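You operate a simulated robot arm through the tools that you are given. There is no shell and no other tool.

You run a simulated robot arm. Do the job below in one go: nothing can be reset, and whatever is moved stays where it is left.

## Task
Switch the extract on, then wipe up the spill with the grey pad.
Fine: it is in the yellow drawer; drop it into the grey tub when used and close the drawer. Where these are worked on the way, their far stop is far enough and under half their travel is too little: yellow drawer. What is to be rubbed or washed off counts as gone when no trace of it is left.

The check looks at the end state, three seconds after you hand in, the way a careful person would. Anything else that was tipped, shoved, dropped, spilled or broken makes it a failure.

## Robot
A 7-joint arm with a four-finger gripper, fixed in place. Base frame: the origin is on the floor under the middle of its stand, x ahead of it, y to its left, z up. Lengths are in m, angles in degrees, forces in N, time in s.
It reaches about 1.223 m from its shoulder. Its first joint turns from -69.0 to 172.0 degrees. Payload 3.67 kg.
The TCP is the grasp point between the finger pads, 0.028 m short of the fingertips. In the tool frame z runs along the fingers and y along their closing line. The gripper opens to 0.112 m; its body begins 0.073 m behind the TCP.
Orientation is told as [roll, pitch, yaw] about the base's x, y, z axes, in that order, counted from this pose: with the fingers straight down and closing along the base's y, the tool's x points along the base's -x, its y along +y and its z along -z.

## Interface
- The arm moves only by the tool move_arm. Its argument "targets" is a list of rows, each an object of numbers (a shift or turn left out is 0, a gripper value left out holds the last): "dx", "dy", "dz": the shift along the base's x, y, z in m; "rx", "ry", "rz": the turn, a rotation vector about the base's x, y, z in degrees. In form: [{"dx": .., "dy": .., "dz": .., "rx": .., "ry": .., "rz": ..}, ...]. A call has 1 to 20 rows; each row is the pose to reach, as a shift and turn from the pose commanded when the call began. "fingers" is the closure in counts, from 0 (fully open) to 255 (shut), set as the call begins (left out, the last holds). Rows are played at 5 a second. More than 0.05 m and 8.6 degrees between two rows, or a gripper value outside its range, and nothing of the call is played. A pose out of reach is approached as far as the arm can. The call stops where the force on the tool passes 40 N (or 10 N more than at its start, if that is more) or the arm is blocked; 0.2 s more then pass. The fingers move at their own pace (about 0.1025 m/s each) and stop on an object; they squeeze with about 23 N. The grip force told is the motor's: it shows also when the fingers shut on nothing. Time passes only in rows, and 0.2 s behind the last, so rows that repeat a pose let the fingers close. The reply holds the time, the measured pose of the TCP, the force on the tool along the base axes, the opening and the grip force, in the units named above and with some noise, with the torque about the TCP (base axes, N m) and any sound that the robot's microphone picked up.
- Cameras (640 x 400 px; columns grow to the right, rows downward): "scene" is fixed at [0.2216, -0.6609, 1.3923]; the picture's right is [0.00, -1.00, 0.00], its down [0.43, 0.00, -0.90] and it looks along [0.90, 0.00, 0.43] (base axes); focal length 214 px, centre (320, 200). "wrist" rides on the gripper at [0.06, -0.018, -0.104] in the tool frame; the picture's right is [0.29, 0.96, 0.00], its down [-0.80, 0.24, -0.55] and it looks along [-0.53, 0.16, 0.83] (tool axes); focal length 234 px, centre (320, 200). There is no depth. A picture from a camera that has moved, and an enlarged one, comes with that camera's place and axes in the base frame and with its lens. The place of the scene camera against the robot may be out by one fixed shift of up to 0.025 m in any direction.
- get_image(camera): a new picture of that camera. It takes no simulated time.
- move_column(by): slides the trunk up (or, below 0, down) by that many m; the arm rides with it, the base frame stays. It gives what a move gives, with no picture.
- enlarge(camera, box): a new picture of the part [left, top, right, bottom] of that camera's present view, enlarged. It takes no simulated time.
- hand_in(): hands the job in; it is judged then, once.

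Nothing tells you positions but the pictures and the camera data. Unless the task says otherwise, let go and move clear before handing in.

The tools are called after "Request:" as name(argument=value, ...) on one line, values as JSON. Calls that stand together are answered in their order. move_arm: Moves the arm, as the interface text tells. Its arguments: {"type":"object","properties":{"targets":{"type":"array","items":{"type":"object","properties":{"dx":{"type":"number"},"dy":{"type":"number"},"dz":{"type":"number"},"rx":{"type":"number"},"ry":{"type":"number"},"rz":{"type":"number"}}}},"fingers":{"type":"number"}},"required":["targets"]} The other tools are called the same way: move_column (by) moves the trunk up or down; get_image (camera) takes a picture; enlarge (camera, box) takes an enlarged picture of a part of a camera's view; hand_in () hands the job in.

At the start:

```text
clock: 0.0
ee_pos: [0.6139, -0.6333, 1.4942]
orientation: [-0.1, 0.0, 0.0]
ft_force: [0.3, -0.2, 1.1]
moment: [-0.01, -0.02, 0.01]
gripper_width: 0.1119
gripper_force: 0.1
trunk travel left (down, up): [-0.775, 0.065]
```

scene: 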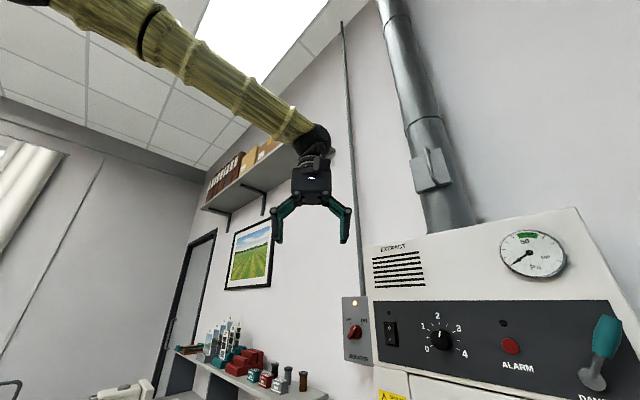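
wrist: 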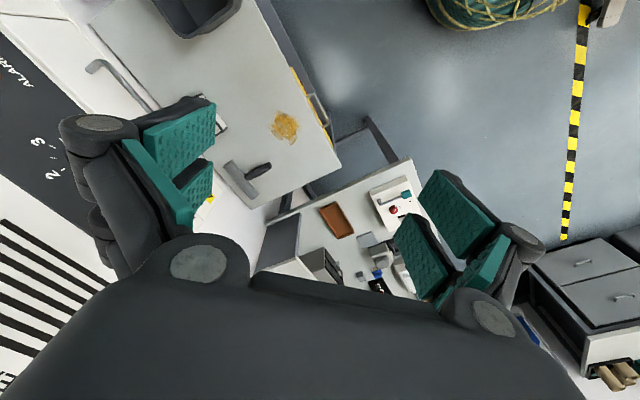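

I see a fume hood with a control panel (rocker switch, dial, alarm button, damper lever) and an isolator knob to the left; the wrist view shows a bench with a yellowish spill, a squeegee and a grey tub. I'll enlarge the views before moving.

Request:
enlarge(camera="scene", box=[330, 210, 640, 400])

Request:
enlarge(camera="wrist", box=[60, 0, 440, 240])

Request:
enlarge(camera="scene", box=[330, 280, 480, 400])

```text
2.06 times, centred on (485, 305) of scene
camera zoom: at [0.2216, -0.6609, 1.3923], right [0.0, -1.0, 0.0], down [0.43, 0.0, -0.9], along [0.9, 0.0, 0.43], focal length 443 px, centre (-21, -17)
```

zoom: 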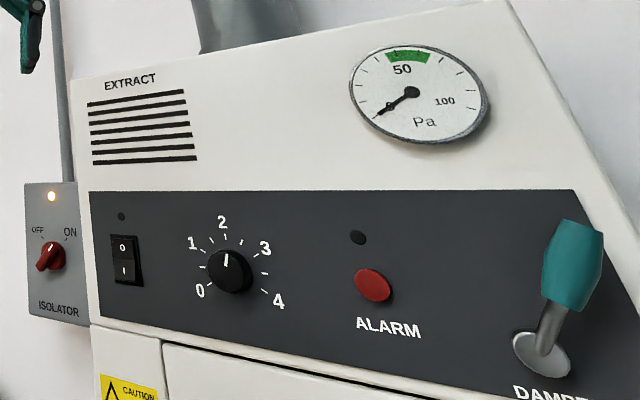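

```text
1.67 times, centred on (250, 120) of wrist
camera zoom: at [0.5529, -0.6514, 1.5982], right [-0.29, 0.96, 0.0], down [0.8, 0.24, 0.55], along [0.53, 0.16, -0.83], focal length 390 px, centre (437, 333)
```

zoom: 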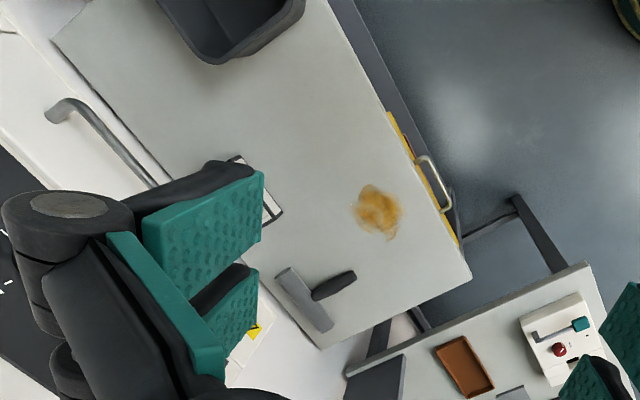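

```text
3.33 times, centred on (405, 340) of scene
camera zoom: at [0.2216, -0.6609, 1.3923], right [0.0, -1.0, 0.0], down [0.43, 0.0, -0.9], along [0.9, 0.0, 0.43], focal length 715 px, centre (37, -267)
```

zoom: 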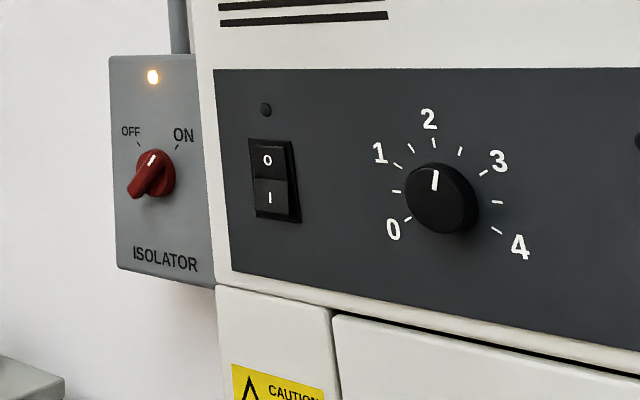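

The hood stands at about 45° to the base axes, with its face pointing toward -x/+y. The isolator is already on, the extract rocker (O above, I below) is off, and the bench below has the yellow drawer and the spill. First I turn the gripper toward the hood panel so I can measure it with the wrist camera.

Request:
move_arm(targets=[{"rz": -7.5}, {"rz": -15}, {"rz": -22.5}, {"rz": -30}, {"rz": -37.5}, {"rz": -45}, {"rz": -45}], fingers=0)

Request:
get_image(camera="wrist")

Request:
get_image(camera="scene")

```text
clock: 1.6
ee_pos: [0.6133, -0.6335, 1.4933]
orientation: [0.0, 0.0, -45.1]
ft_force: [-0.1, -0.3, 0.0]
moment: [0.0, -0.01, 0.02]
gripper_width: 0.112
gripper_force: 0.1
trunk travel left (down, up): [-0.775, 0.065]
```

```text
taken
camera wrist: at [0.5576, -0.6033, 1.5981], right [0.47, 0.88, 0.0], down [0.73, -0.4, 0.55], along [0.49, -0.26, -0.83], focal length 234 px, centre (320, 200)
```

wrist: 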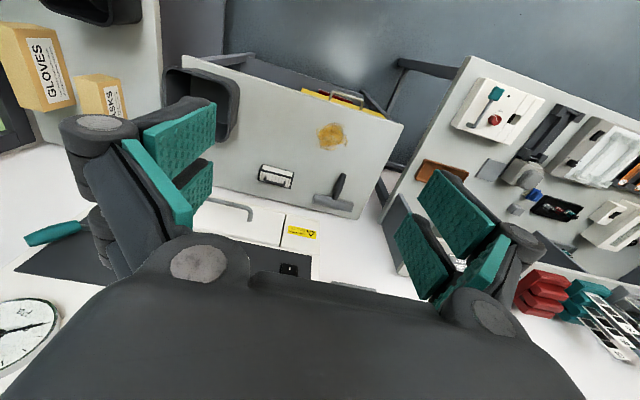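

```text
taken
```

scene: 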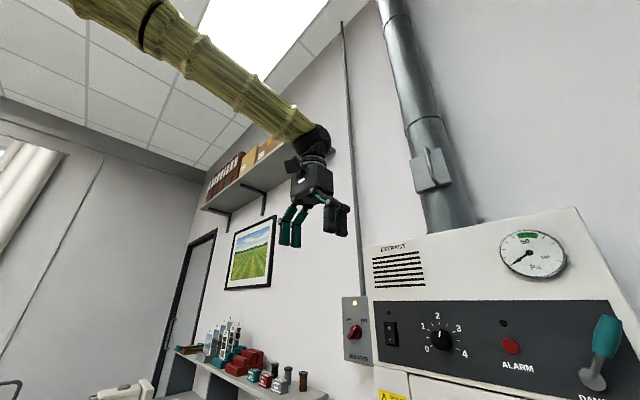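

The bench has a dark grey tub at the far end, a small white item, a T-shaped brush, and the spill near the front edge above the yellow drawer. I'll enlarge these for measuring.

Request:
enlarge(camera="wrist", box=[160, 40, 420, 300])

Request:
enlarge(camera="wrist", box=[380, 60, 640, 300])

```text
1.54 times, centred on (290, 170) of wrist
camera zoom: at [0.5576, -0.6033, 1.5981], right [0.47, 0.88, 0.0], down [0.73, -0.4, 0.55], along [0.49, -0.26, -0.83], focal length 360 px, centre (366, 246)
```

zoom: 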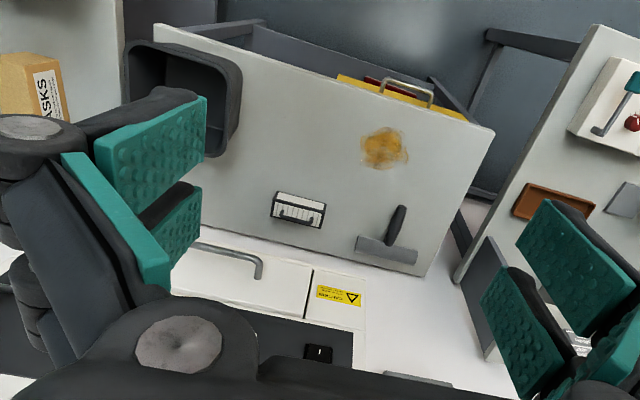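

```text
1.67 times, centred on (510, 180) of wrist
camera zoom: at [0.5576, -0.6033, 1.5981], right [0.47, 0.88, 0.0], down [0.73, -0.4, 0.55], along [0.49, -0.26, -0.83], focal length 390 px, centre (3, 233)
```

zoom: 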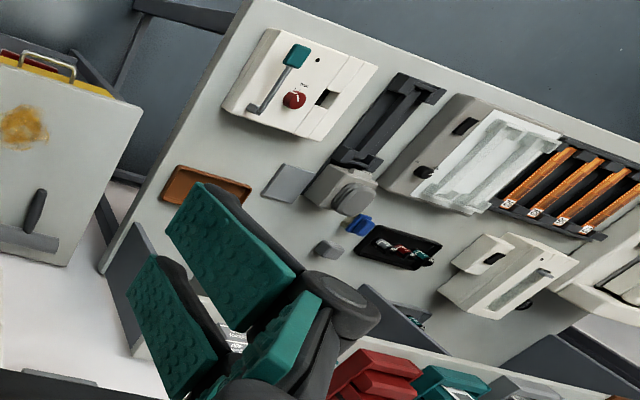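

Next I pitch the gripper up by 45° toward the hood to see the panel straight on with the wrist camera.

Request:
move_arm(targets=[{"rx": -5.3, "ry": -5.3, "dx": -0.01, "dy": 0.01}, {"rx": -10.6, "ry": -10.6, "dx": -0.02, "dy": 0.02}, {"rx": -15.9, "ry": -15.9, "dx": -0.03, "dy": 0.03}, {"rx": -21.2, "ry": -21.2, "dx": -0.04, "dy": 0.04}, {"rx": -26.5, "ry": -26.5, "dx": -0.05, "dy": 0.05}, {"rx": -31.8, "ry": -31.8, "dx": -0.06, "dy": 0.06}, {"rx": -31.8, "ry": -31.8, "dx": -0.06, "dy": 0.06}])

Request:
get_image(camera="wrist")

Request:
get_image(camera="scene")

```text
clock: 3.2
ee_pos: [0.5539, -0.5755, 1.4933]
orientation: [0.0, -45.0, -45.0]
ft_force: [-0.4, 0.2, 0.1]
moment: [0.01, 0.01, 0.01]
gripper_width: 0.1121
gripper_force: 0.0
trunk travel left (down, up): [-0.775, 0.065]
```

```text
taken
camera wrist: at [0.4583, -0.5061, 1.5249], right [0.53, 0.82, -0.2], down [0.29, 0.05, 0.96], along [0.79, -0.57, -0.21], focal length 234 px, centre (320, 200)
```

wrist: 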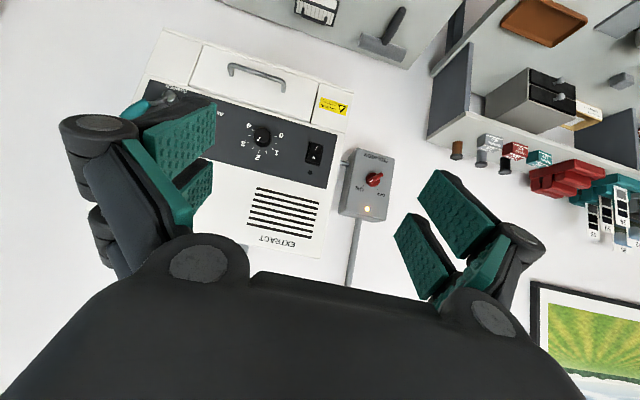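

```text
taken
```

scene: 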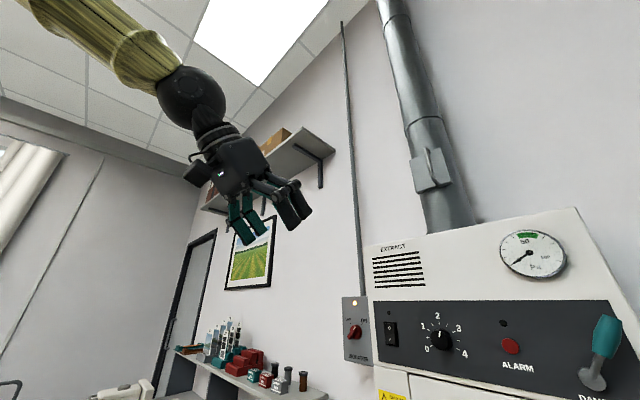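

The wrist camera now sees the panel well (upside down). Triangulation puts the rocker at about (0.82, -0.81, 1.32). I enlarge it for a precise measurement.

Request:
enlarge(camera="wrist", box=[130, 20, 400, 270])

Request:
enlarge(camera="wrist", box=[280, 110, 400, 230])

Request:
enlarge(camera="wrist", box=[410, 60, 640, 230])

```text
1.60 times, centred on (265, 145) of wrist
camera zoom: at [0.4583, -0.5061, 1.5249], right [0.53, 0.82, -0.2], down [0.29, 0.05, 0.96], along [0.79, -0.57, -0.21], focal length 375 px, centre (408, 288)
```

zoom: 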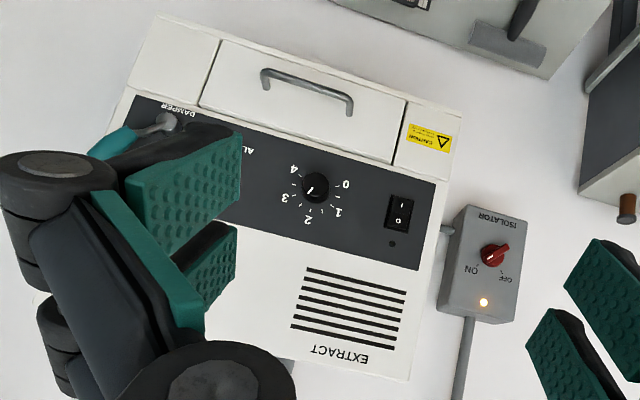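

```text
3.33 times, centred on (340, 170) of wrist
camera zoom: at [0.4583, -0.5061, 1.5249], right [0.53, 0.82, -0.2], down [0.29, 0.05, 0.96], along [0.79, -0.57, -0.21], focal length 781 px, centre (253, 300)
```

zoom: 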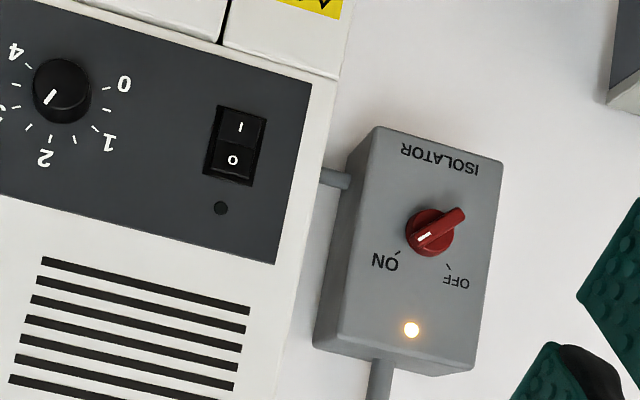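

```text
2.35 times, centred on (525, 145) of wrist
camera zoom: at [0.4583, -0.5061, 1.5249], right [0.53, 0.82, -0.2], down [0.29, 0.05, 0.96], along [0.79, -0.57, -0.21], focal length 551 px, centre (-162, 329)
```

zoom: 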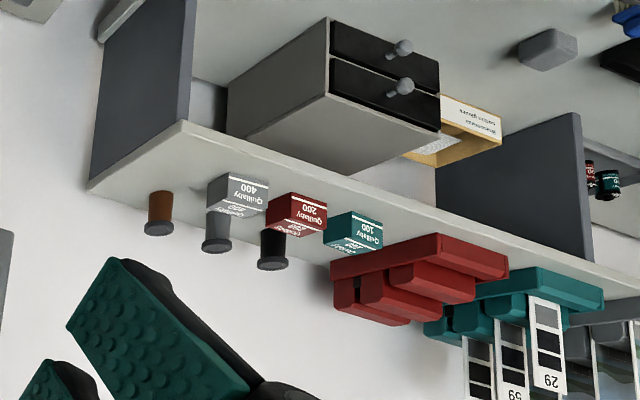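

The isolator's mark is at ON and its lamp is lit, so only the rocker's I half (the lower one) needs pressing. I'll level the fingers toward the panel with the gripper closed and look at how wide the closed tips are.

Request:
move_arm(targets=[{"rx": -5.3, "ry": -5.3, "dz": -0.02}, {"rx": -10.6, "ry": -10.6, "dz": -0.04}, {"rx": -15.9, "ry": -15.9, "dz": -0.06}, {"rx": -21.2, "ry": -21.2, "dz": -0.08}, {"rx": -26.5, "ry": -26.5, "dz": -0.1}, {"rx": -31.8, "ry": -31.8, "dz": -0.12}, {"rx": -31.8, "ry": -31.8, "dz": -0.12}], fingers=255)

Request:
get_image(camera="wrist")

Request:
get_image(camera="scene")

```text
clock: 4.4
ee_pos: [0.5182, -0.6349, 1.3627]
orientation: [11.9, -73.4, -57.0]
ft_force: [-0.1, -0.9, 0.3]
moment: [-0.03, -0.02, -0.03]
gripper_width: 0.0002
gripper_force: 22.8
out of reach, approached as far as the arm can: row 2, 5, 6
trunk travel left (down, up): [-0.775, 0.065]
stopped in row 6: the arm was blocked; the commanded pose is now the measured one
```

```text
taken
camera wrist: at [0.425, -0.5632, 1.3343], right [0.64, 0.74, -0.22], down [-0.08, 0.35, 0.93], along [0.77, -0.58, 0.29], focal length 234 px, centre (320, 200)
```

wrist: 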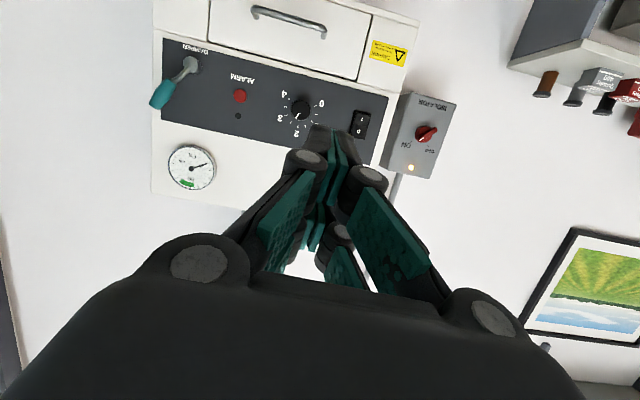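

```text
taken
```

scene: 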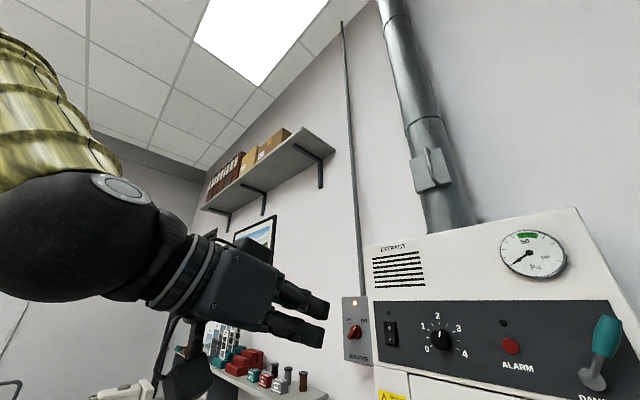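

Row 6 blocked with no contact force, so it looks like a joint limit. The fingers now point at the panel about 16° below horizontal, which is usable. I zoom in to triangulate the rocker better.

Request:
enlarge(camera="wrist", box=[260, 60, 460, 190])

Request:
enlarge(camera="scene", box=[200, 230, 440, 390])

```text
3.08 times, centred on (360, 125) of wrist
camera zoom: at [0.425, -0.5632, 1.3343], right [0.64, 0.74, -0.22], down [-0.08, 0.35, 0.93], along [0.77, -0.58, 0.29], focal length 720 px, centre (197, 431)
```

zoom: 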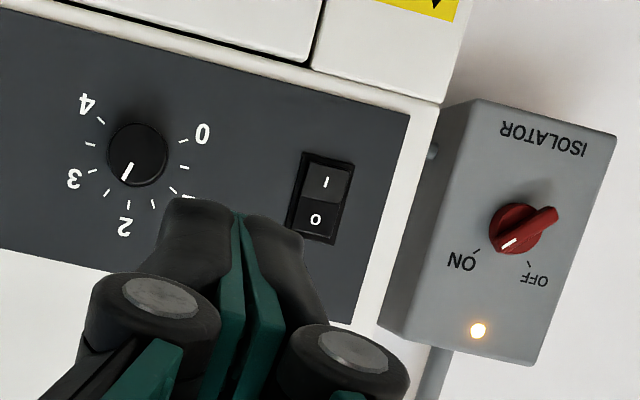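

```text
2.50 times, centred on (320, 310) of scene
camera zoom: at [0.2216, -0.6609, 1.3923], right [0.0, -1.0, 0.0], down [0.43, 0.0, -0.9], along [0.9, 0.0, 0.43], focal length 536 px, centre (320, -75)
```

zoom: 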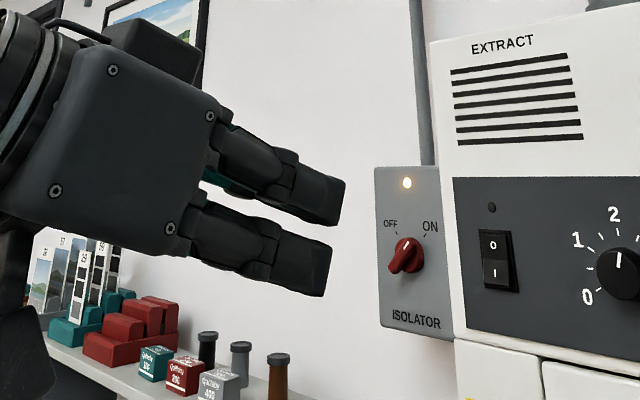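

The rocker centre refines to about (0.84, -0.823, 1.308). With this tilt the upper closed prong leads, so I'll bring it in front of the lower I half, stopping a few cm short.

Request:
move_arm(targets=[{"dx": 0.035, "dy": -0.0156, "dz": -0.0117}, {"dx": 0.07, "dy": -0.031, "dz": -0.0233}, {"dx": 0.104, "dy": -0.0467, "dz": -0.035}, {"dx": 0.1386, "dy": -0.0622, "dz": -0.0467}, {"dx": 0.1732, "dy": -0.0778, "dz": -0.0583}, {"dx": 0.208, "dy": -0.0933, "dz": -0.07}, {"dx": 0.2425, "dy": -0.1089, "dz": -0.0817}, {"dx": 0.2425, "dy": -0.1089, "dz": -0.0817}], fingers=255)

Request:
get_image(camera="wrist")

Request:
get_image(camera="scene")

```text
clock: 6.2
ee_pos: [0.7577, -0.7405, 1.2798]
orientation: [12.2, -73.7, -57.3]
ft_force: [-0.6, -0.3, 0.8]
moment: [-0.02, 0.02, 0.05]
gripper_width: 0.0
gripper_force: 23.2
trunk travel left (down, up): [-0.775, 0.065]
```

```text
taken
camera wrist: at [0.6652, -0.6683, 1.2507], right [0.64, 0.74, -0.22], down [-0.09, 0.35, 0.93], along [0.76, -0.58, 0.29], focal length 234 px, centre (320, 200)
```

wrist: 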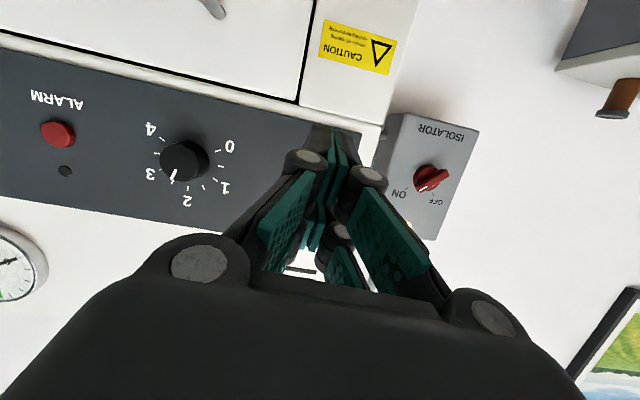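

```text
taken
```

scene: 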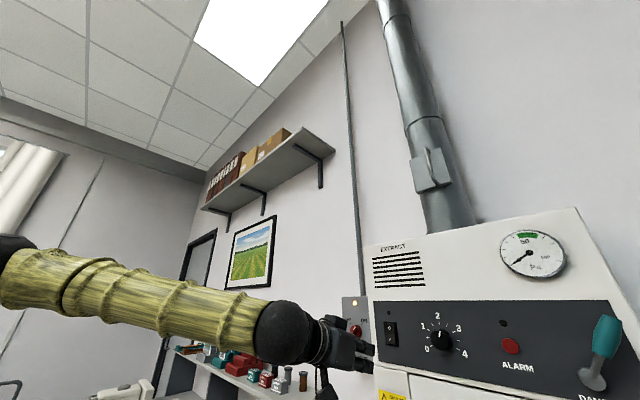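

Request:
enlarge(camera="scene", box=[300, 290, 460, 400])

Request:
enlarge(camera="wrist", box=[220, 70, 420, 195])

```text
3.64 times, centred on (380, 345) of scene
camera zoom: at [0.2216, -0.6609, 1.3923], right [0.0, -1.0, 0.0], down [0.43, 0.0, -0.9], along [0.9, 0.0, 0.43], focal length 780 px, centre (102, -327)
```

zoom: 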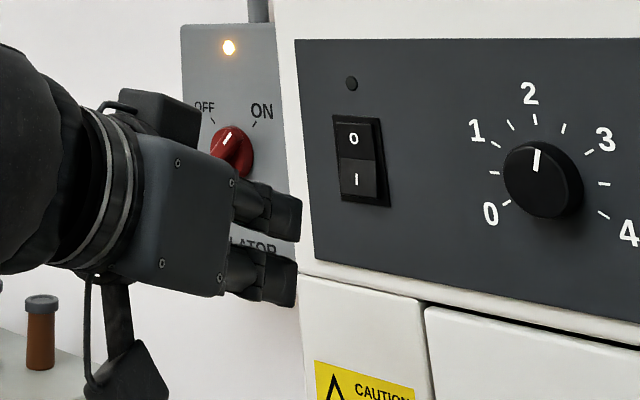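

```text
3.20 times, centred on (320, 132) of wrist
camera zoom: at [0.6652, -0.6683, 1.2507], right [0.64, 0.74, -0.22], down [-0.09, 0.35, 0.93], along [0.76, -0.58, 0.29], focal length 749 px, centre (320, 416)
```

zoom: 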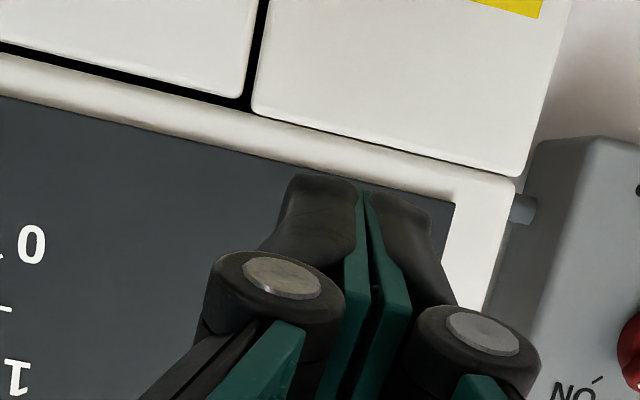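

The upper prong is lined up laterally with the rocker and its top edge sits a little below rocker centre. I advance slowly in small steps while watching the force.

Request:
move_arm(targets=[{"dx": 0.0035, "dy": -0.0035, "dz": -0.003}, {"dx": 0.007, "dy": -0.007, "dz": -0.003}, {"dx": 0.0106, "dy": -0.0106, "dz": -0.003}, {"dx": 0.0141, "dy": -0.0141, "dz": -0.003}, {"dx": 0.0177, "dy": -0.0177, "dz": -0.003}, {"dx": 0.0212, "dy": -0.0212, "dz": -0.003}, {"dx": 0.0247, "dy": -0.0247, "dz": -0.003}, {"dx": 0.0283, "dy": -0.0283, "dz": -0.003}, {"dx": 0.0283, "dy": -0.0283, "dz": -0.003}])

Request:
enlarge(camera="scene", box=[300, 290, 460, 400])

Request:
enlarge(camera="wrist", box=[220, 70, 420, 195])

```text
clock: 8.2
ee_pos: [0.7854, -0.768, 1.2821]
orientation: [12.1, -73.7, -57.1]
ft_force: [0.9, -0.6, 0.2]
moment: [-0.01, 0.01, 0.01]
gripper_width: 0.0
gripper_force: 23.2
trunk travel left (down, up): [-0.775, 0.065]
```

```text
3.64 times, centred on (380, 345) of scene
camera zoom: at [0.2216, -0.6609, 1.3923], right [0.0, -1.0, 0.0], down [0.43, 0.0, -0.9], along [0.9, 0.0, 0.43], focal length 780 px, centre (102, -327)
```

zoom: 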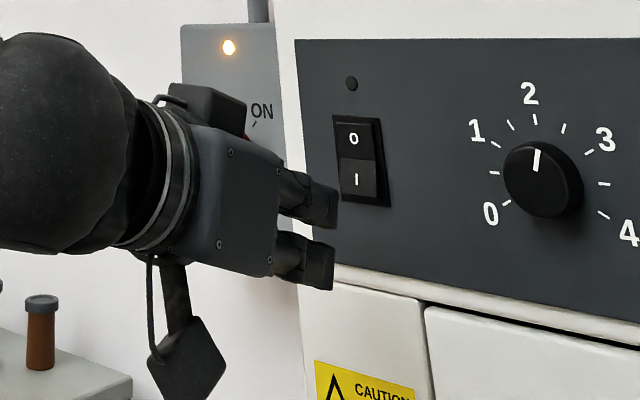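

```text
3.20 times, centred on (320, 132) of wrist
camera zoom: at [0.6921, -0.6969, 1.2522], right [0.64, 0.74, -0.22], down [-0.09, 0.35, 0.93], along [0.76, -0.58, 0.29], focal length 749 px, centre (320, 416)
```

zoom: 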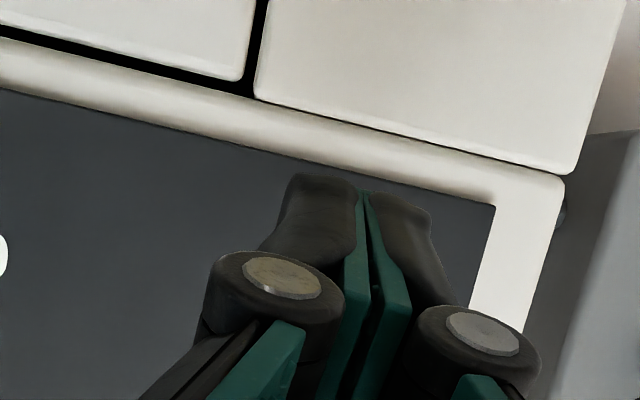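

About 45 mm remain to the rocker, and I want the contact slightly lower, so I drop 6 mm and keep advancing slowly.

Request:
move_arm(targets=[{"dx": 0.0, "dy": 0.0, "dz": -0.006}, {"dx": 0.0028, "dy": -0.0028, "dz": -0.006}, {"dx": 0.0057, "dy": -0.0057, "dz": -0.006}, {"dx": 0.0085, "dy": -0.0085, "dz": -0.006}, {"dx": 0.0113, "dy": -0.0113, "dz": -0.006}, {"dx": 0.0141, "dy": -0.0141, "dz": -0.006}, {"dx": 0.017, "dy": -0.017, "dz": -0.006}, {"dx": 0.0198, "dy": -0.0198, "dz": -0.006}, {"dx": 0.0226, "dy": -0.0226, "dz": -0.006}, {"dx": 0.0226, "dy": -0.0226, "dz": -0.006}])

Request:
enlarge(camera="scene", box=[320, 290, 440, 380])

```text
clock: 10.4
ee_pos: [0.8082, -0.79, 1.2771]
orientation: [12.2, -73.5, -57.1]
ft_force: [0.2, 0.4, 0.3]
moment: [0.01, 0.01, 0.0]
gripper_width: 0.0
gripper_force: 23.3
trunk travel left (down, up): [-0.775, 0.065]
```

```text
4.44 times, centred on (380, 335) of scene
camera zoom: at [0.2216, -0.6609, 1.3923], right [0.0, -1.0, 0.0], down [0.43, 0.0, -0.9], along [0.9, 0.0, 0.43], focal length 953 px, centre (53, -400)
```

zoom: 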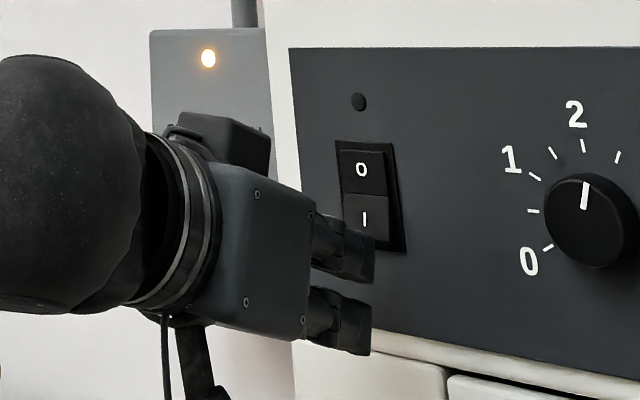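

The tip is now about 15 mm from the lower half of the rocker and at a good height. I press on in 2 mm steps.

Request:
move_arm(targets=[{"dx": 0.0028, "dy": -0.0028}, {"dx": 0.0057, "dy": -0.0057}, {"dx": 0.0085, "dy": -0.0085}, {"dx": 0.0099, "dy": -0.0099}, {"dx": 0.0113, "dy": -0.0113}, {"dx": 0.0127, "dy": -0.0127}, {"dx": 0.0141, "dy": -0.0141}, {"dx": 0.0141, "dy": -0.0141}])

Request:
enlarge(camera="scene", box=[320, 290, 440, 380])

```text
clock: 12.2
ee_pos: [0.8219, -0.8054, 1.2757]
orientation: [12.0, -73.7, -57.1]
ft_force: [-2.0, 3.7, -1.3]
moment: [-0.02, 0.03, 0.03]
gripper_width: 0.0002
gripper_force: 23.3
trunk travel left (down, up): [-0.775, 0.065]
```

```text
4.44 times, centred on (380, 335) of scene
camera zoom: at [0.2216, -0.6609, 1.3923], right [0.0, -1.0, 0.0], down [0.43, 0.0, -0.9], along [0.9, 0.0, 0.43], focal length 953 px, centre (53, -400)
```

zoom: 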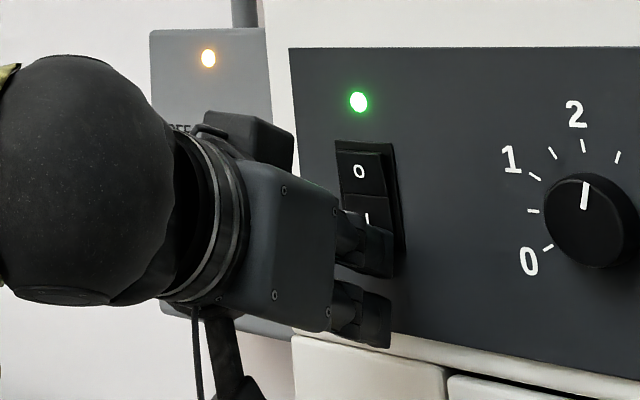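

The green lamp by the rocker has lit. I retract straight back and check that it stays latched and the gauge rises.

Request:
move_arm(targets=[{"dx": -0.014, "dy": 0.014}, {"dx": -0.042, "dy": 0.042}, {"dx": -0.07, "dy": 0.07}, {"dx": -0.098, "dy": 0.098}, {"dx": -0.126, "dy": 0.126}, {"dx": -0.126, "dy": 0.126}])

Request:
get_image(camera="scene")

Request:
get_image(camera="wrist")

```text
clock: 13.6
ee_pos: [0.6962, -0.6826, 1.2731]
orientation: [12.2, -73.6, -57.0]
ft_force: [0.0, -0.5, -0.9]
moment: [-0.02, 0.01, 0.02]
gripper_width: 0.0
gripper_force: 23.0
trunk travel left (down, up): [-0.775, 0.065]
```

```text
taken
```

scene: 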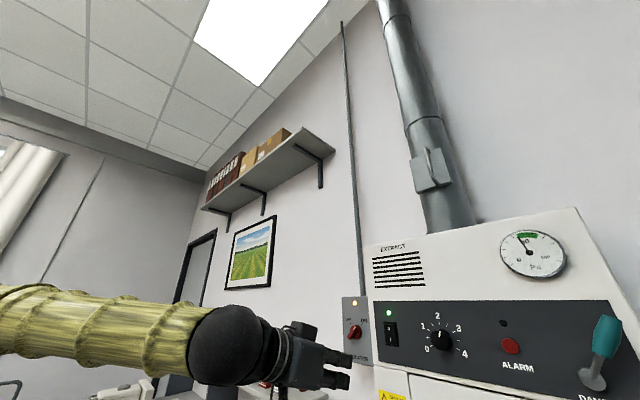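

```text
taken
camera wrist: at [0.6022, -0.6111, 1.2441], right [0.64, 0.74, -0.22], down [-0.09, 0.35, 0.93], along [0.77, -0.58, 0.29], focal length 234 px, centre (320, 200)
```

wrist: 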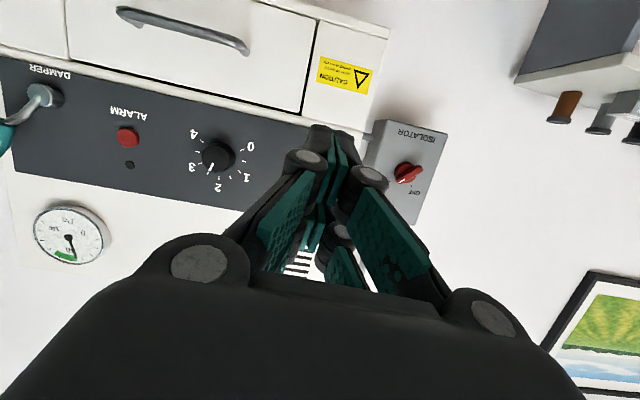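

The extract is running: the green lamp is lit and the gauge needle has moved into the green zone. Next I swing the gripper back to pointing down, so I can survey the bench, drawer and spill.

Request:
move_arm(targets=[{"rx": 5.8, "ry": 5.8, "dx": -0.01, "dy": 0.01, "dz": 0.015}, {"rx": 11.6, "ry": 11.6, "dx": -0.02, "dy": 0.02, "dz": 0.03}, {"rx": 17.4, "ry": 17.4, "dx": -0.03, "dy": 0.03, "dz": 0.045}, {"rx": 23.2, "ry": 23.2, "dx": -0.04, "dy": 0.04, "dz": 0.06}, {"rx": 29, "ry": 29, "dx": -0.05, "dy": 0.05, "dz": 0.075}, {"rx": 34.8, "ry": 34.8, "dx": -0.06, "dy": 0.06, "dz": 0.09}, {"rx": 40.6, "ry": 40.6, "dx": -0.07, "dy": 0.07, "dz": 0.1}, {"rx": 46.4, "ry": 46.4, "dx": -0.08, "dy": 0.08, "dz": 0.1}, {"rx": 52.1, "ry": 52.1, "dx": -0.08, "dy": 0.08, "dz": 0.1}, {"rx": 52.1, "ry": 52.1, "dx": -0.08, "dy": 0.08, "dz": 0.1}], fingers=255)

Request:
get_image(camera="wrist")

Request:
enlarge(camera="scene", box=[340, 210, 620, 390])

```text
clock: 15.8
ee_pos: [0.6157, -0.5976, 1.3783]
orientation: [0.5, -0.3, -48.3]
ft_force: [-0.4, 0.1, -0.8]
moment: [-0.04, 0.0, -0.03]
gripper_width: 0.0
gripper_force: 23.1
trunk travel left (down, up): [-0.775, 0.065]
```

```text
taken
camera wrist: at [0.561, -0.5653, 1.4811], right [0.52, 0.85, 0.0], down [0.7, -0.44, 0.56], along [0.48, -0.29, -0.83], focal length 234 px, centre (320, 200)
```

wrist: 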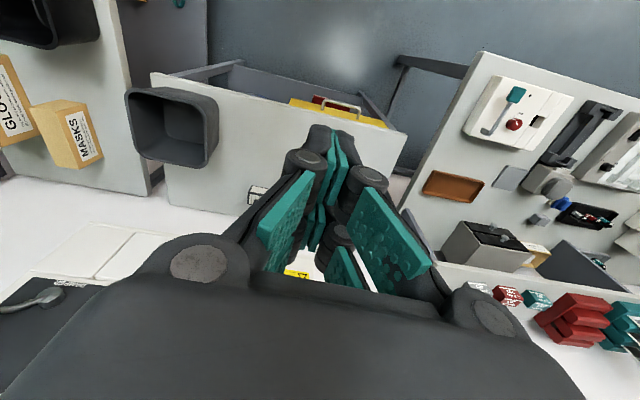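

```text
2.22 times, centred on (480, 300) of scene
camera zoom: at [0.2216, -0.6609, 1.3923], right [0.0, -1.0, 0.0], down [0.43, 0.0, -0.9], along [0.9, 0.0, 0.43], focal length 477 px, centre (-36, -22)
```

zoom: 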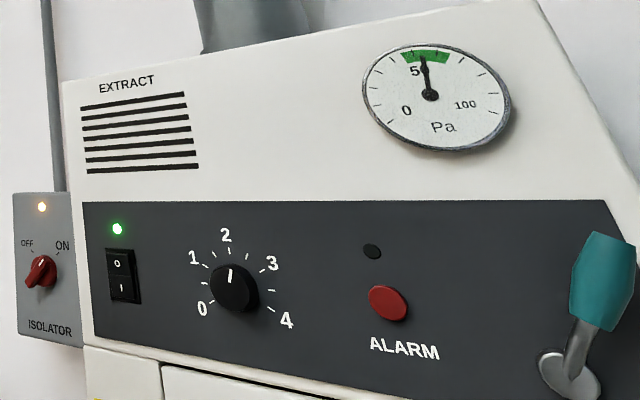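

The extract is confirmed on, with the needle in the green band. Now I open the fingers, back off from the bench, turn so the camera faces the drawers, and lower the trunk for a closer look.

Request:
move_arm(targets=[{"rz": -7, "dx": -0.02, "dy": 0.02}, {"rz": -13.7, "dx": -0.05, "dy": 0.05}, {"rz": -13.7, "dx": -0.08, "dy": 0.08}, {"rz": -13.7, "dx": -0.1, "dy": 0.1}, {"rz": -13.7, "dx": -0.1, "dy": 0.1}], fingers=0)

Request:
move_column(by=-0.2)

Request:
get_image(camera="wrist")

```text
clock: 17.0
ee_pos: [0.5151, -0.5009, 1.3743]
orientation: [0.4, -0.3, -62.2]
ft_force: [0.4, 0.7, -0.1]
moment: [0.01, 0.05, -0.01]
gripper_width: 0.1118
gripper_force: 0.2
trunk travel left (down, up): [-0.775, 0.065]
```

```text
clock: 19.2
ee_pos: [0.5146, -0.4999, 1.176]
orientation: [0.4, -0.3, -62.1]
ft_force: [0.2, -0.9, 0.1]
moment: [0.0, -0.01, -0.01]
gripper_width: 0.1118
gripper_force: 0.1
trunk travel left (down, up): [-0.575, 0.265]
```

```text
taken
camera wrist: at [0.4691, -0.4555, 1.2795], right [0.71, 0.7, 0.01], down [0.58, -0.59, 0.56], along [0.4, -0.4, -0.83], focal length 234 px, centre (320, 200)
```

wrist: 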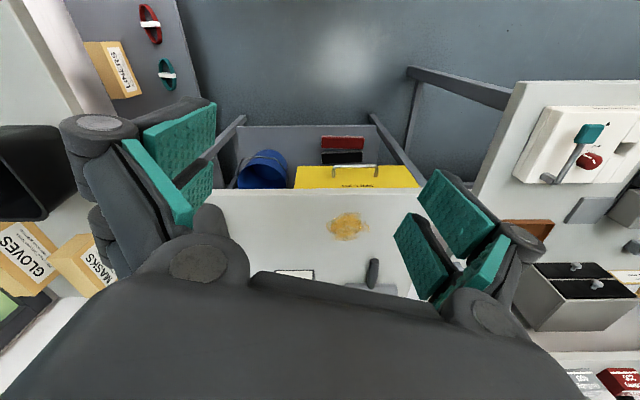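

I can see the yellow drawer front with its handle under the bench edge, plus a blue bucket and red/black boxes on a shelf below. Zooming in.

Request:
enlarge(camera="wrist", box=[190, 110, 450, 290])

Request:
get_image(camera="scene")

```text
2.22 times, centred on (320, 200) of wrist
camera zoom: at [0.4691, -0.4555, 1.2795], right [0.71, 0.7, 0.01], down [0.58, -0.59, 0.56], along [0.4, -0.4, -0.83], focal length 520 px, centre (320, 200)
```

zoom: 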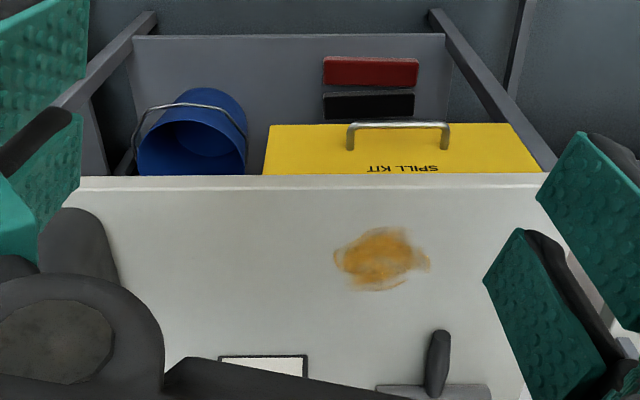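

```text
taken
```

scene: 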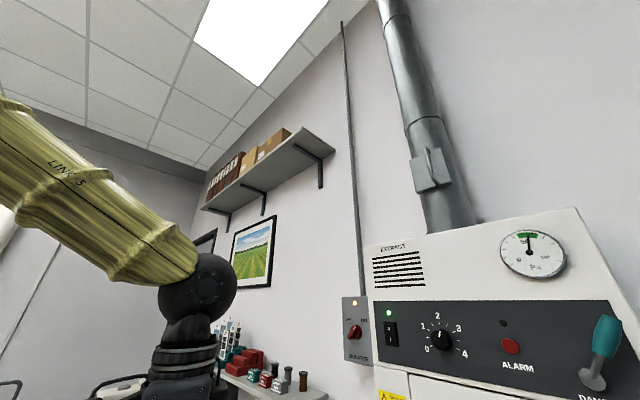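

Triangulation puts the bench top at z≈0.80 and the spill at about (0.81, -0.69). The drawer handle bar is horizontal, centred near (0.72, -0.58, 0.727), and runs along (0.707, 0.707). I'll yaw the gripper so its closing line is square to the bar, checking that the wrist allows this.

Request:
move_arm(targets=[{"rz": -8.1}, {"rz": -16.2}, {"rz": -24.3}, {"rz": -32.4}, {"rz": -40.5}, {"rz": -48.6}, {"rz": -56.7}, {"rz": -64.8}, {"rz": -72.9}, {"rz": -72.9}], fingers=0)

Request:
get_image(camera="wrist")

Request:
get_image(camera="scene")

```text
clock: 21.4
ee_pos: [0.5137, -0.4991, 1.1761]
orientation: [0.4, -0.3, -135.0]
ft_force: [-0.1, 0.8, 0.7]
moment: [0.01, 0.01, 0.03]
gripper_width: 0.1121
gripper_force: 0.0
trunk travel left (down, up): [-0.575, 0.265]
```

```text
taken
camera wrist: at [0.5429, -0.4437, 1.2796], right [0.88, -0.47, 0.01], down [-0.4, -0.73, 0.56], along [-0.26, -0.5, -0.83], focal length 234 px, centre (320, 200)
```

wrist: 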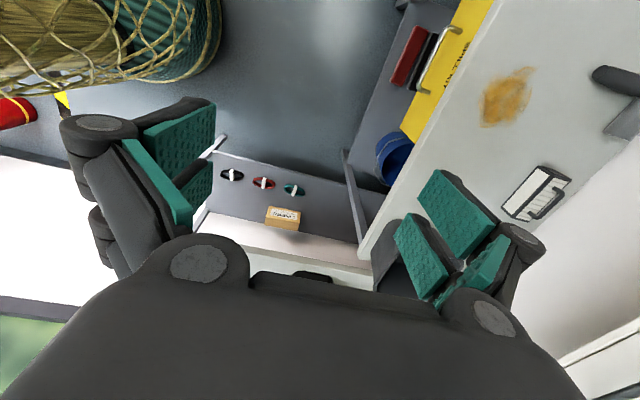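

```text
taken
```

scene: 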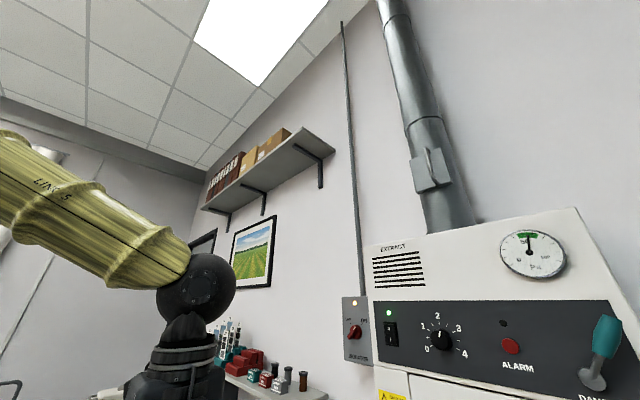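

The wrist accepted the yaw of -135°. I zoom in on the handle to measure it from this second angle.

Request:
enlarge(camera="wrist", box=[360, 0, 560, 125])

Request:
enlarge(camera="wrist", box=[440, 40, 640, 240])

```text
3.20 times, centred on (460, 62) of wrist
camera zoom: at [0.5429, -0.4437, 1.2796], right [0.88, -0.47, 0.01], down [-0.4, -0.73, 0.56], along [-0.26, -0.5, -0.83], focal length 749 px, centre (-128, 640)
```

zoom: 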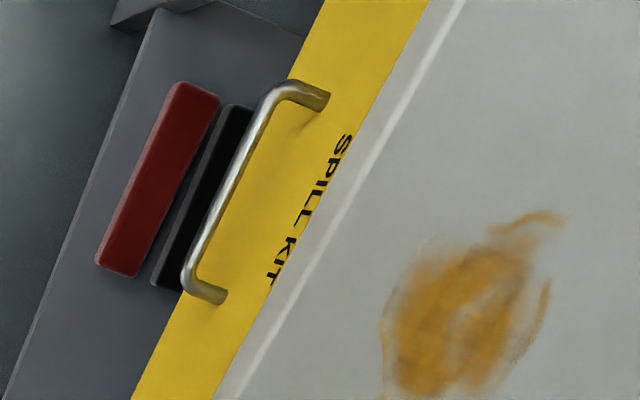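

```text
2.00 times, centred on (540, 140) of wrist
camera zoom: at [0.5429, -0.4437, 1.2796], right [0.88, -0.47, 0.01], down [-0.4, -0.73, 0.56], along [-0.26, -0.5, -0.83], focal length 468 px, centre (-120, 320)
```

zoom: 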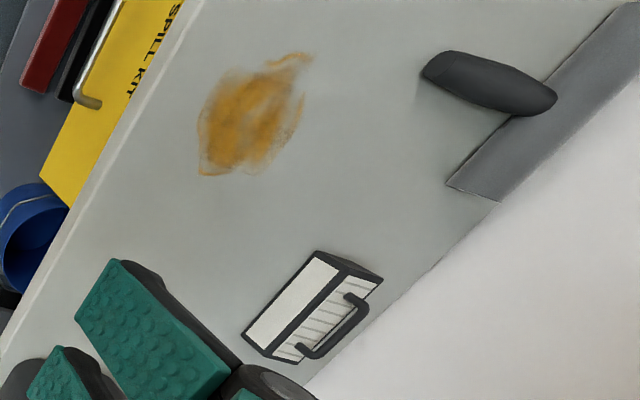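

I need a better height for the handle bar (between 0.67 and 0.73 so far). I'll lower the trunk, tilt the fingers 40° inward toward the drawer and stand off about 0.2 m, so the bar appears near the wrist image centre.

Request:
move_column(by=-0.3)

Request:
move_arm(targets=[{"rx": -5.66, "ry": -5.66, "dx": 0.02}, {"rx": -11.3, "ry": -11.3, "dx": 0.05}, {"rx": -17, "ry": -17, "dx": 0.08}, {"rx": -22.6, "ry": -22.6, "dx": 0.105, "dy": 0.005}, {"rx": -28.3, "ry": -28.3, "dx": 0.13, "dy": 0.007, "dz": -0.02}, {"rx": -28.3, "ry": -28.3, "dx": 0.13, "dy": 0.007, "dz": -0.02}], fingers=0)

Request:
get_image(camera="wrist")

```text
clock: 24.4
ee_pos: [0.5145, -0.499, 0.8746]
orientation: [0.2, -0.3, -135.1]
ft_force: [0.2, 0.0, 0.3]
moment: [-0.02, 0.0, -0.01]
gripper_width: 0.1122
gripper_force: 0.0
trunk travel left (down, up): [-0.275, 0.565]
```

```text
clock: 25.8
ee_pos: [0.645, -0.4923, 0.8546]
orientation: [40.3, 0.0, -135.3]
ft_force: [-0.1, 0.4, -0.2]
moment: [-0.04, 0.01, 0.0]
gripper_width: 0.1122
gripper_force: 0.1
trunk travel left (down, up): [-0.275, 0.565]
```

```text
taken
camera wrist: at [0.6297, -0.393, 0.9235], right [0.72, -0.32, 0.62], down [-0.69, -0.44, 0.58], along [0.09, -0.84, -0.53], focal length 234 px, centre (320, 200)
```

wrist: 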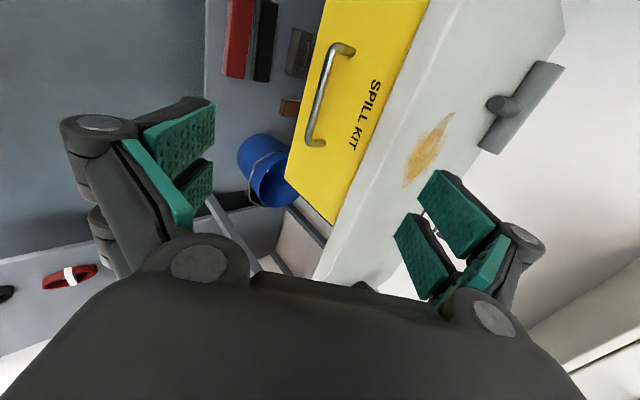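

From the two views I get the bar at n≈-0.93 (about (0.735, -0.580)), z≈0.703, standing about 35 mm proud of the drawer front. I'll narrow the fingers to about 30 mm, move to a standoff 80 mm short along the finger direction, and re-measure.

Request:
move_arm(targets=[{"dx": 0.0113, "dy": -0.0105, "dz": -0.022}, {"dx": 0.0226, "dy": -0.0209, "dz": -0.0441}, {"dx": 0.0338, "dy": -0.0314, "dz": -0.0661}, {"dx": 0.0451, "dy": -0.0418, "dz": -0.0882}, {"dx": 0.0451, "dy": -0.0418, "dz": -0.0882}], fingers=187)

Request:
get_image(camera="wrist")

Request:
enlarge(camera="wrist", box=[240, 20, 440, 180])

```text
clock: 27.0
ee_pos: [0.6905, -0.5362, 0.7694]
orientation: [40.5, -0.3, -135.2]
ft_force: [0.5, -0.3, 0.2]
moment: [-0.01, -0.02, 0.01]
gripper_width: 0.03
gripper_force: 0.1
trunk travel left (down, up): [-0.275, 0.565]
```

```text
taken
camera wrist: at [0.6753, -0.4364, 0.8358], right [0.72, -0.31, 0.62], down [-0.69, -0.43, 0.58], along [0.09, -0.84, -0.53], focal length 234 px, centre (320, 200)
```

wrist: 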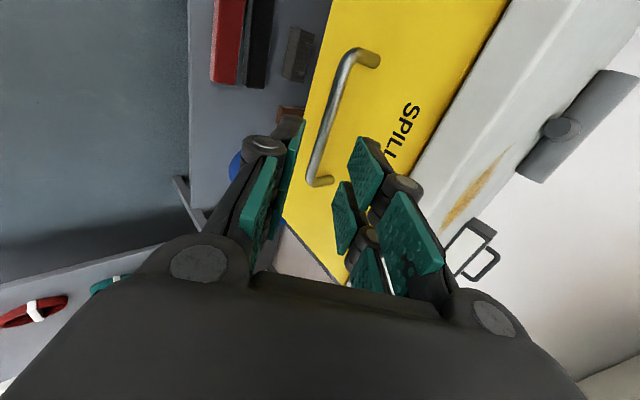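

```text
2.50 times, centred on (340, 100) of wrist
camera zoom: at [0.6753, -0.4364, 0.8358], right [0.72, -0.31, 0.62], down [-0.69, -0.43, 0.58], along [0.09, -0.84, -0.53], focal length 585 px, centre (270, 450)
```

zoom: 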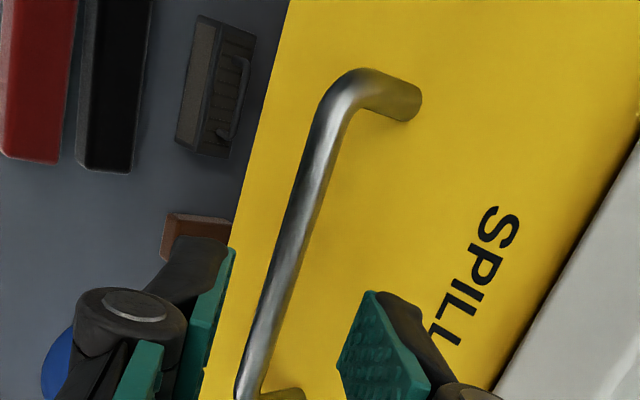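

The bar lies nearly centred between the fingers, about 95 mm ahead. I advance 80 mm along the finger direction, offset slightly so the upper finger passes close behind the bar.

Request:
move_arm(targets=[{"dx": 0.0056, "dy": -0.0057, "dz": -0.0107}, {"dx": 0.0112, "dy": -0.0115, "dz": -0.0213}, {"dx": 0.0169, "dy": -0.0172, "dz": -0.032}, {"dx": 0.0225, "dy": -0.0229, "dz": -0.0427}, {"dx": 0.0281, "dy": -0.0287, "dz": -0.0533}, {"dx": 0.0337, "dy": -0.0344, "dz": -0.064}, {"dx": 0.0337, "dy": -0.0344, "dz": -0.064}], fingers=187)

Request:
get_image(camera="wrist")

Request:
enlarge(camera="wrist", box=[240, 80, 440, 260])

```text
clock: 28.6
ee_pos: [0.7216, -0.5669, 0.7057]
orientation: [40.7, -0.2, -135.3]
ft_force: [-7.7, 1.3, 25.2]
moment: [-0.05, -0.82, 0.13]
gripper_width: 0.039
gripper_force: 6.7
trunk travel left (down, up): [-0.275, 0.565]
```

```text
taken
camera wrist: at [0.7072, -0.4671, 0.7725], right [0.72, -0.31, 0.62], down [-0.69, -0.43, 0.58], along [0.09, -0.85, -0.52], focal length 234 px, centre (320, 200)
```

wrist: 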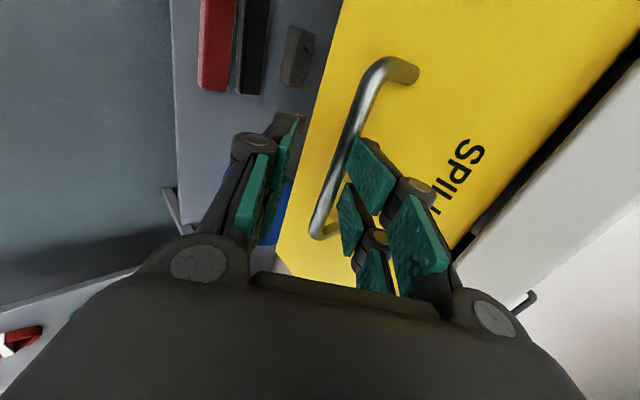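

```text
2.22 times, centred on (340, 170) of wrist
camera zoom: at [0.7072, -0.4671, 0.7725], right [0.72, -0.31, 0.62], down [-0.69, -0.43, 0.58], along [0.09, -0.85, -0.52], focal length 520 px, centre (276, 267)
```

zoom: 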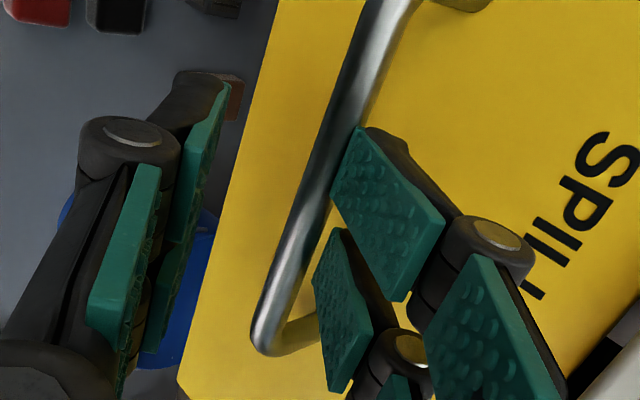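

The force shows the upper finger's tip is resting on the bar, so the bar sits about 11 mm off-centre toward that finger. I back off 30 mm, shift 10 mm up/inward across the closing line, and re-advance.

Request:
move_arm(targets=[{"dx": -0.0068, "dy": 0.007, "dz": 0.0114}, {"dx": -0.0136, "dy": 0.0139, "dz": 0.0228}, {"dx": -0.0082, "dy": 0.0085, "dz": 0.0293}, {"dx": -0.0082, "dy": 0.0085, "dz": 0.0293}], fingers=187)

Request:
enlarge(camera="wrist", box=[240, 80, 440, 260])

```text
clock: 29.6
ee_pos: [0.7147, -0.5586, 0.7315]
orientation: [40.4, -0.2, -135.1]
ft_force: [0.5, -0.6, 0.0]
moment: [-0.02, -0.02, 0.01]
gripper_width: 0.0299
gripper_force: 0.0
trunk travel left (down, up): [-0.275, 0.565]
```

```text
2.22 times, centred on (340, 170) of wrist
camera zoom: at [0.6998, -0.4593, 0.7988], right [0.72, -0.31, 0.62], down [-0.69, -0.43, 0.58], along [0.09, -0.84, -0.53], focal length 520 px, centre (276, 267)
```

zoom: 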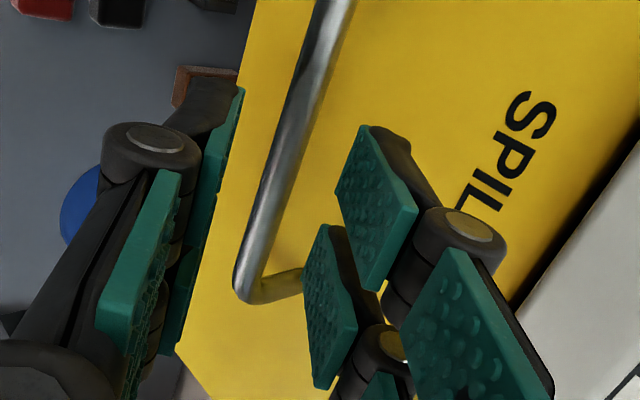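

The bar now sits well between the fingers. I advance 32 mm along the finger direction.

Request:
move_arm(targets=[{"dx": 0.0036, "dy": -0.0037, "dz": -0.0061}, {"dx": 0.0073, "dy": -0.0074, "dz": -0.0122}, {"dx": 0.0109, "dy": -0.0111, "dz": -0.0182}, {"dx": 0.0145, "dy": -0.0148, "dz": -0.0243}, {"dx": 0.0145, "dy": -0.0148, "dz": -0.0243}], fingers=187)

Request:
enlarge(camera="wrist", box=[240, 80, 440, 260])

```text
clock: 30.8
ee_pos: [0.7283, -0.5737, 0.709]
orientation: [40.4, -0.1, -135.2]
ft_force: [-0.6, 0.3, 0.1]
moment: [0.0, -0.04, 0.0]
gripper_width: 0.0299
gripper_force: 0.1
trunk travel left (down, up): [-0.275, 0.565]
```

```text
2.22 times, centred on (340, 170) of wrist
camera zoom: at [0.7144, -0.4735, 0.7768], right [0.72, -0.31, 0.62], down [-0.69, -0.43, 0.58], along [0.09, -0.84, -0.53], focal length 520 px, centre (276, 267)
```

zoom: 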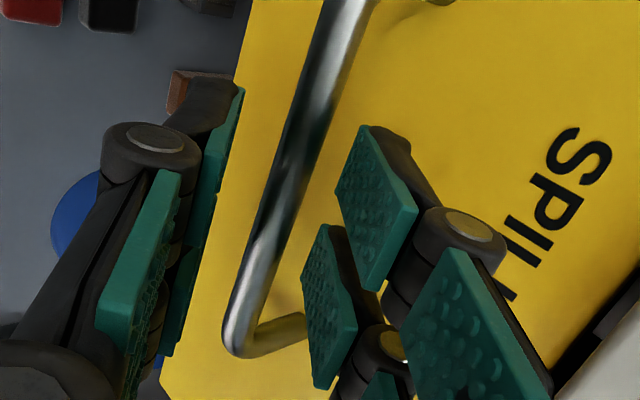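

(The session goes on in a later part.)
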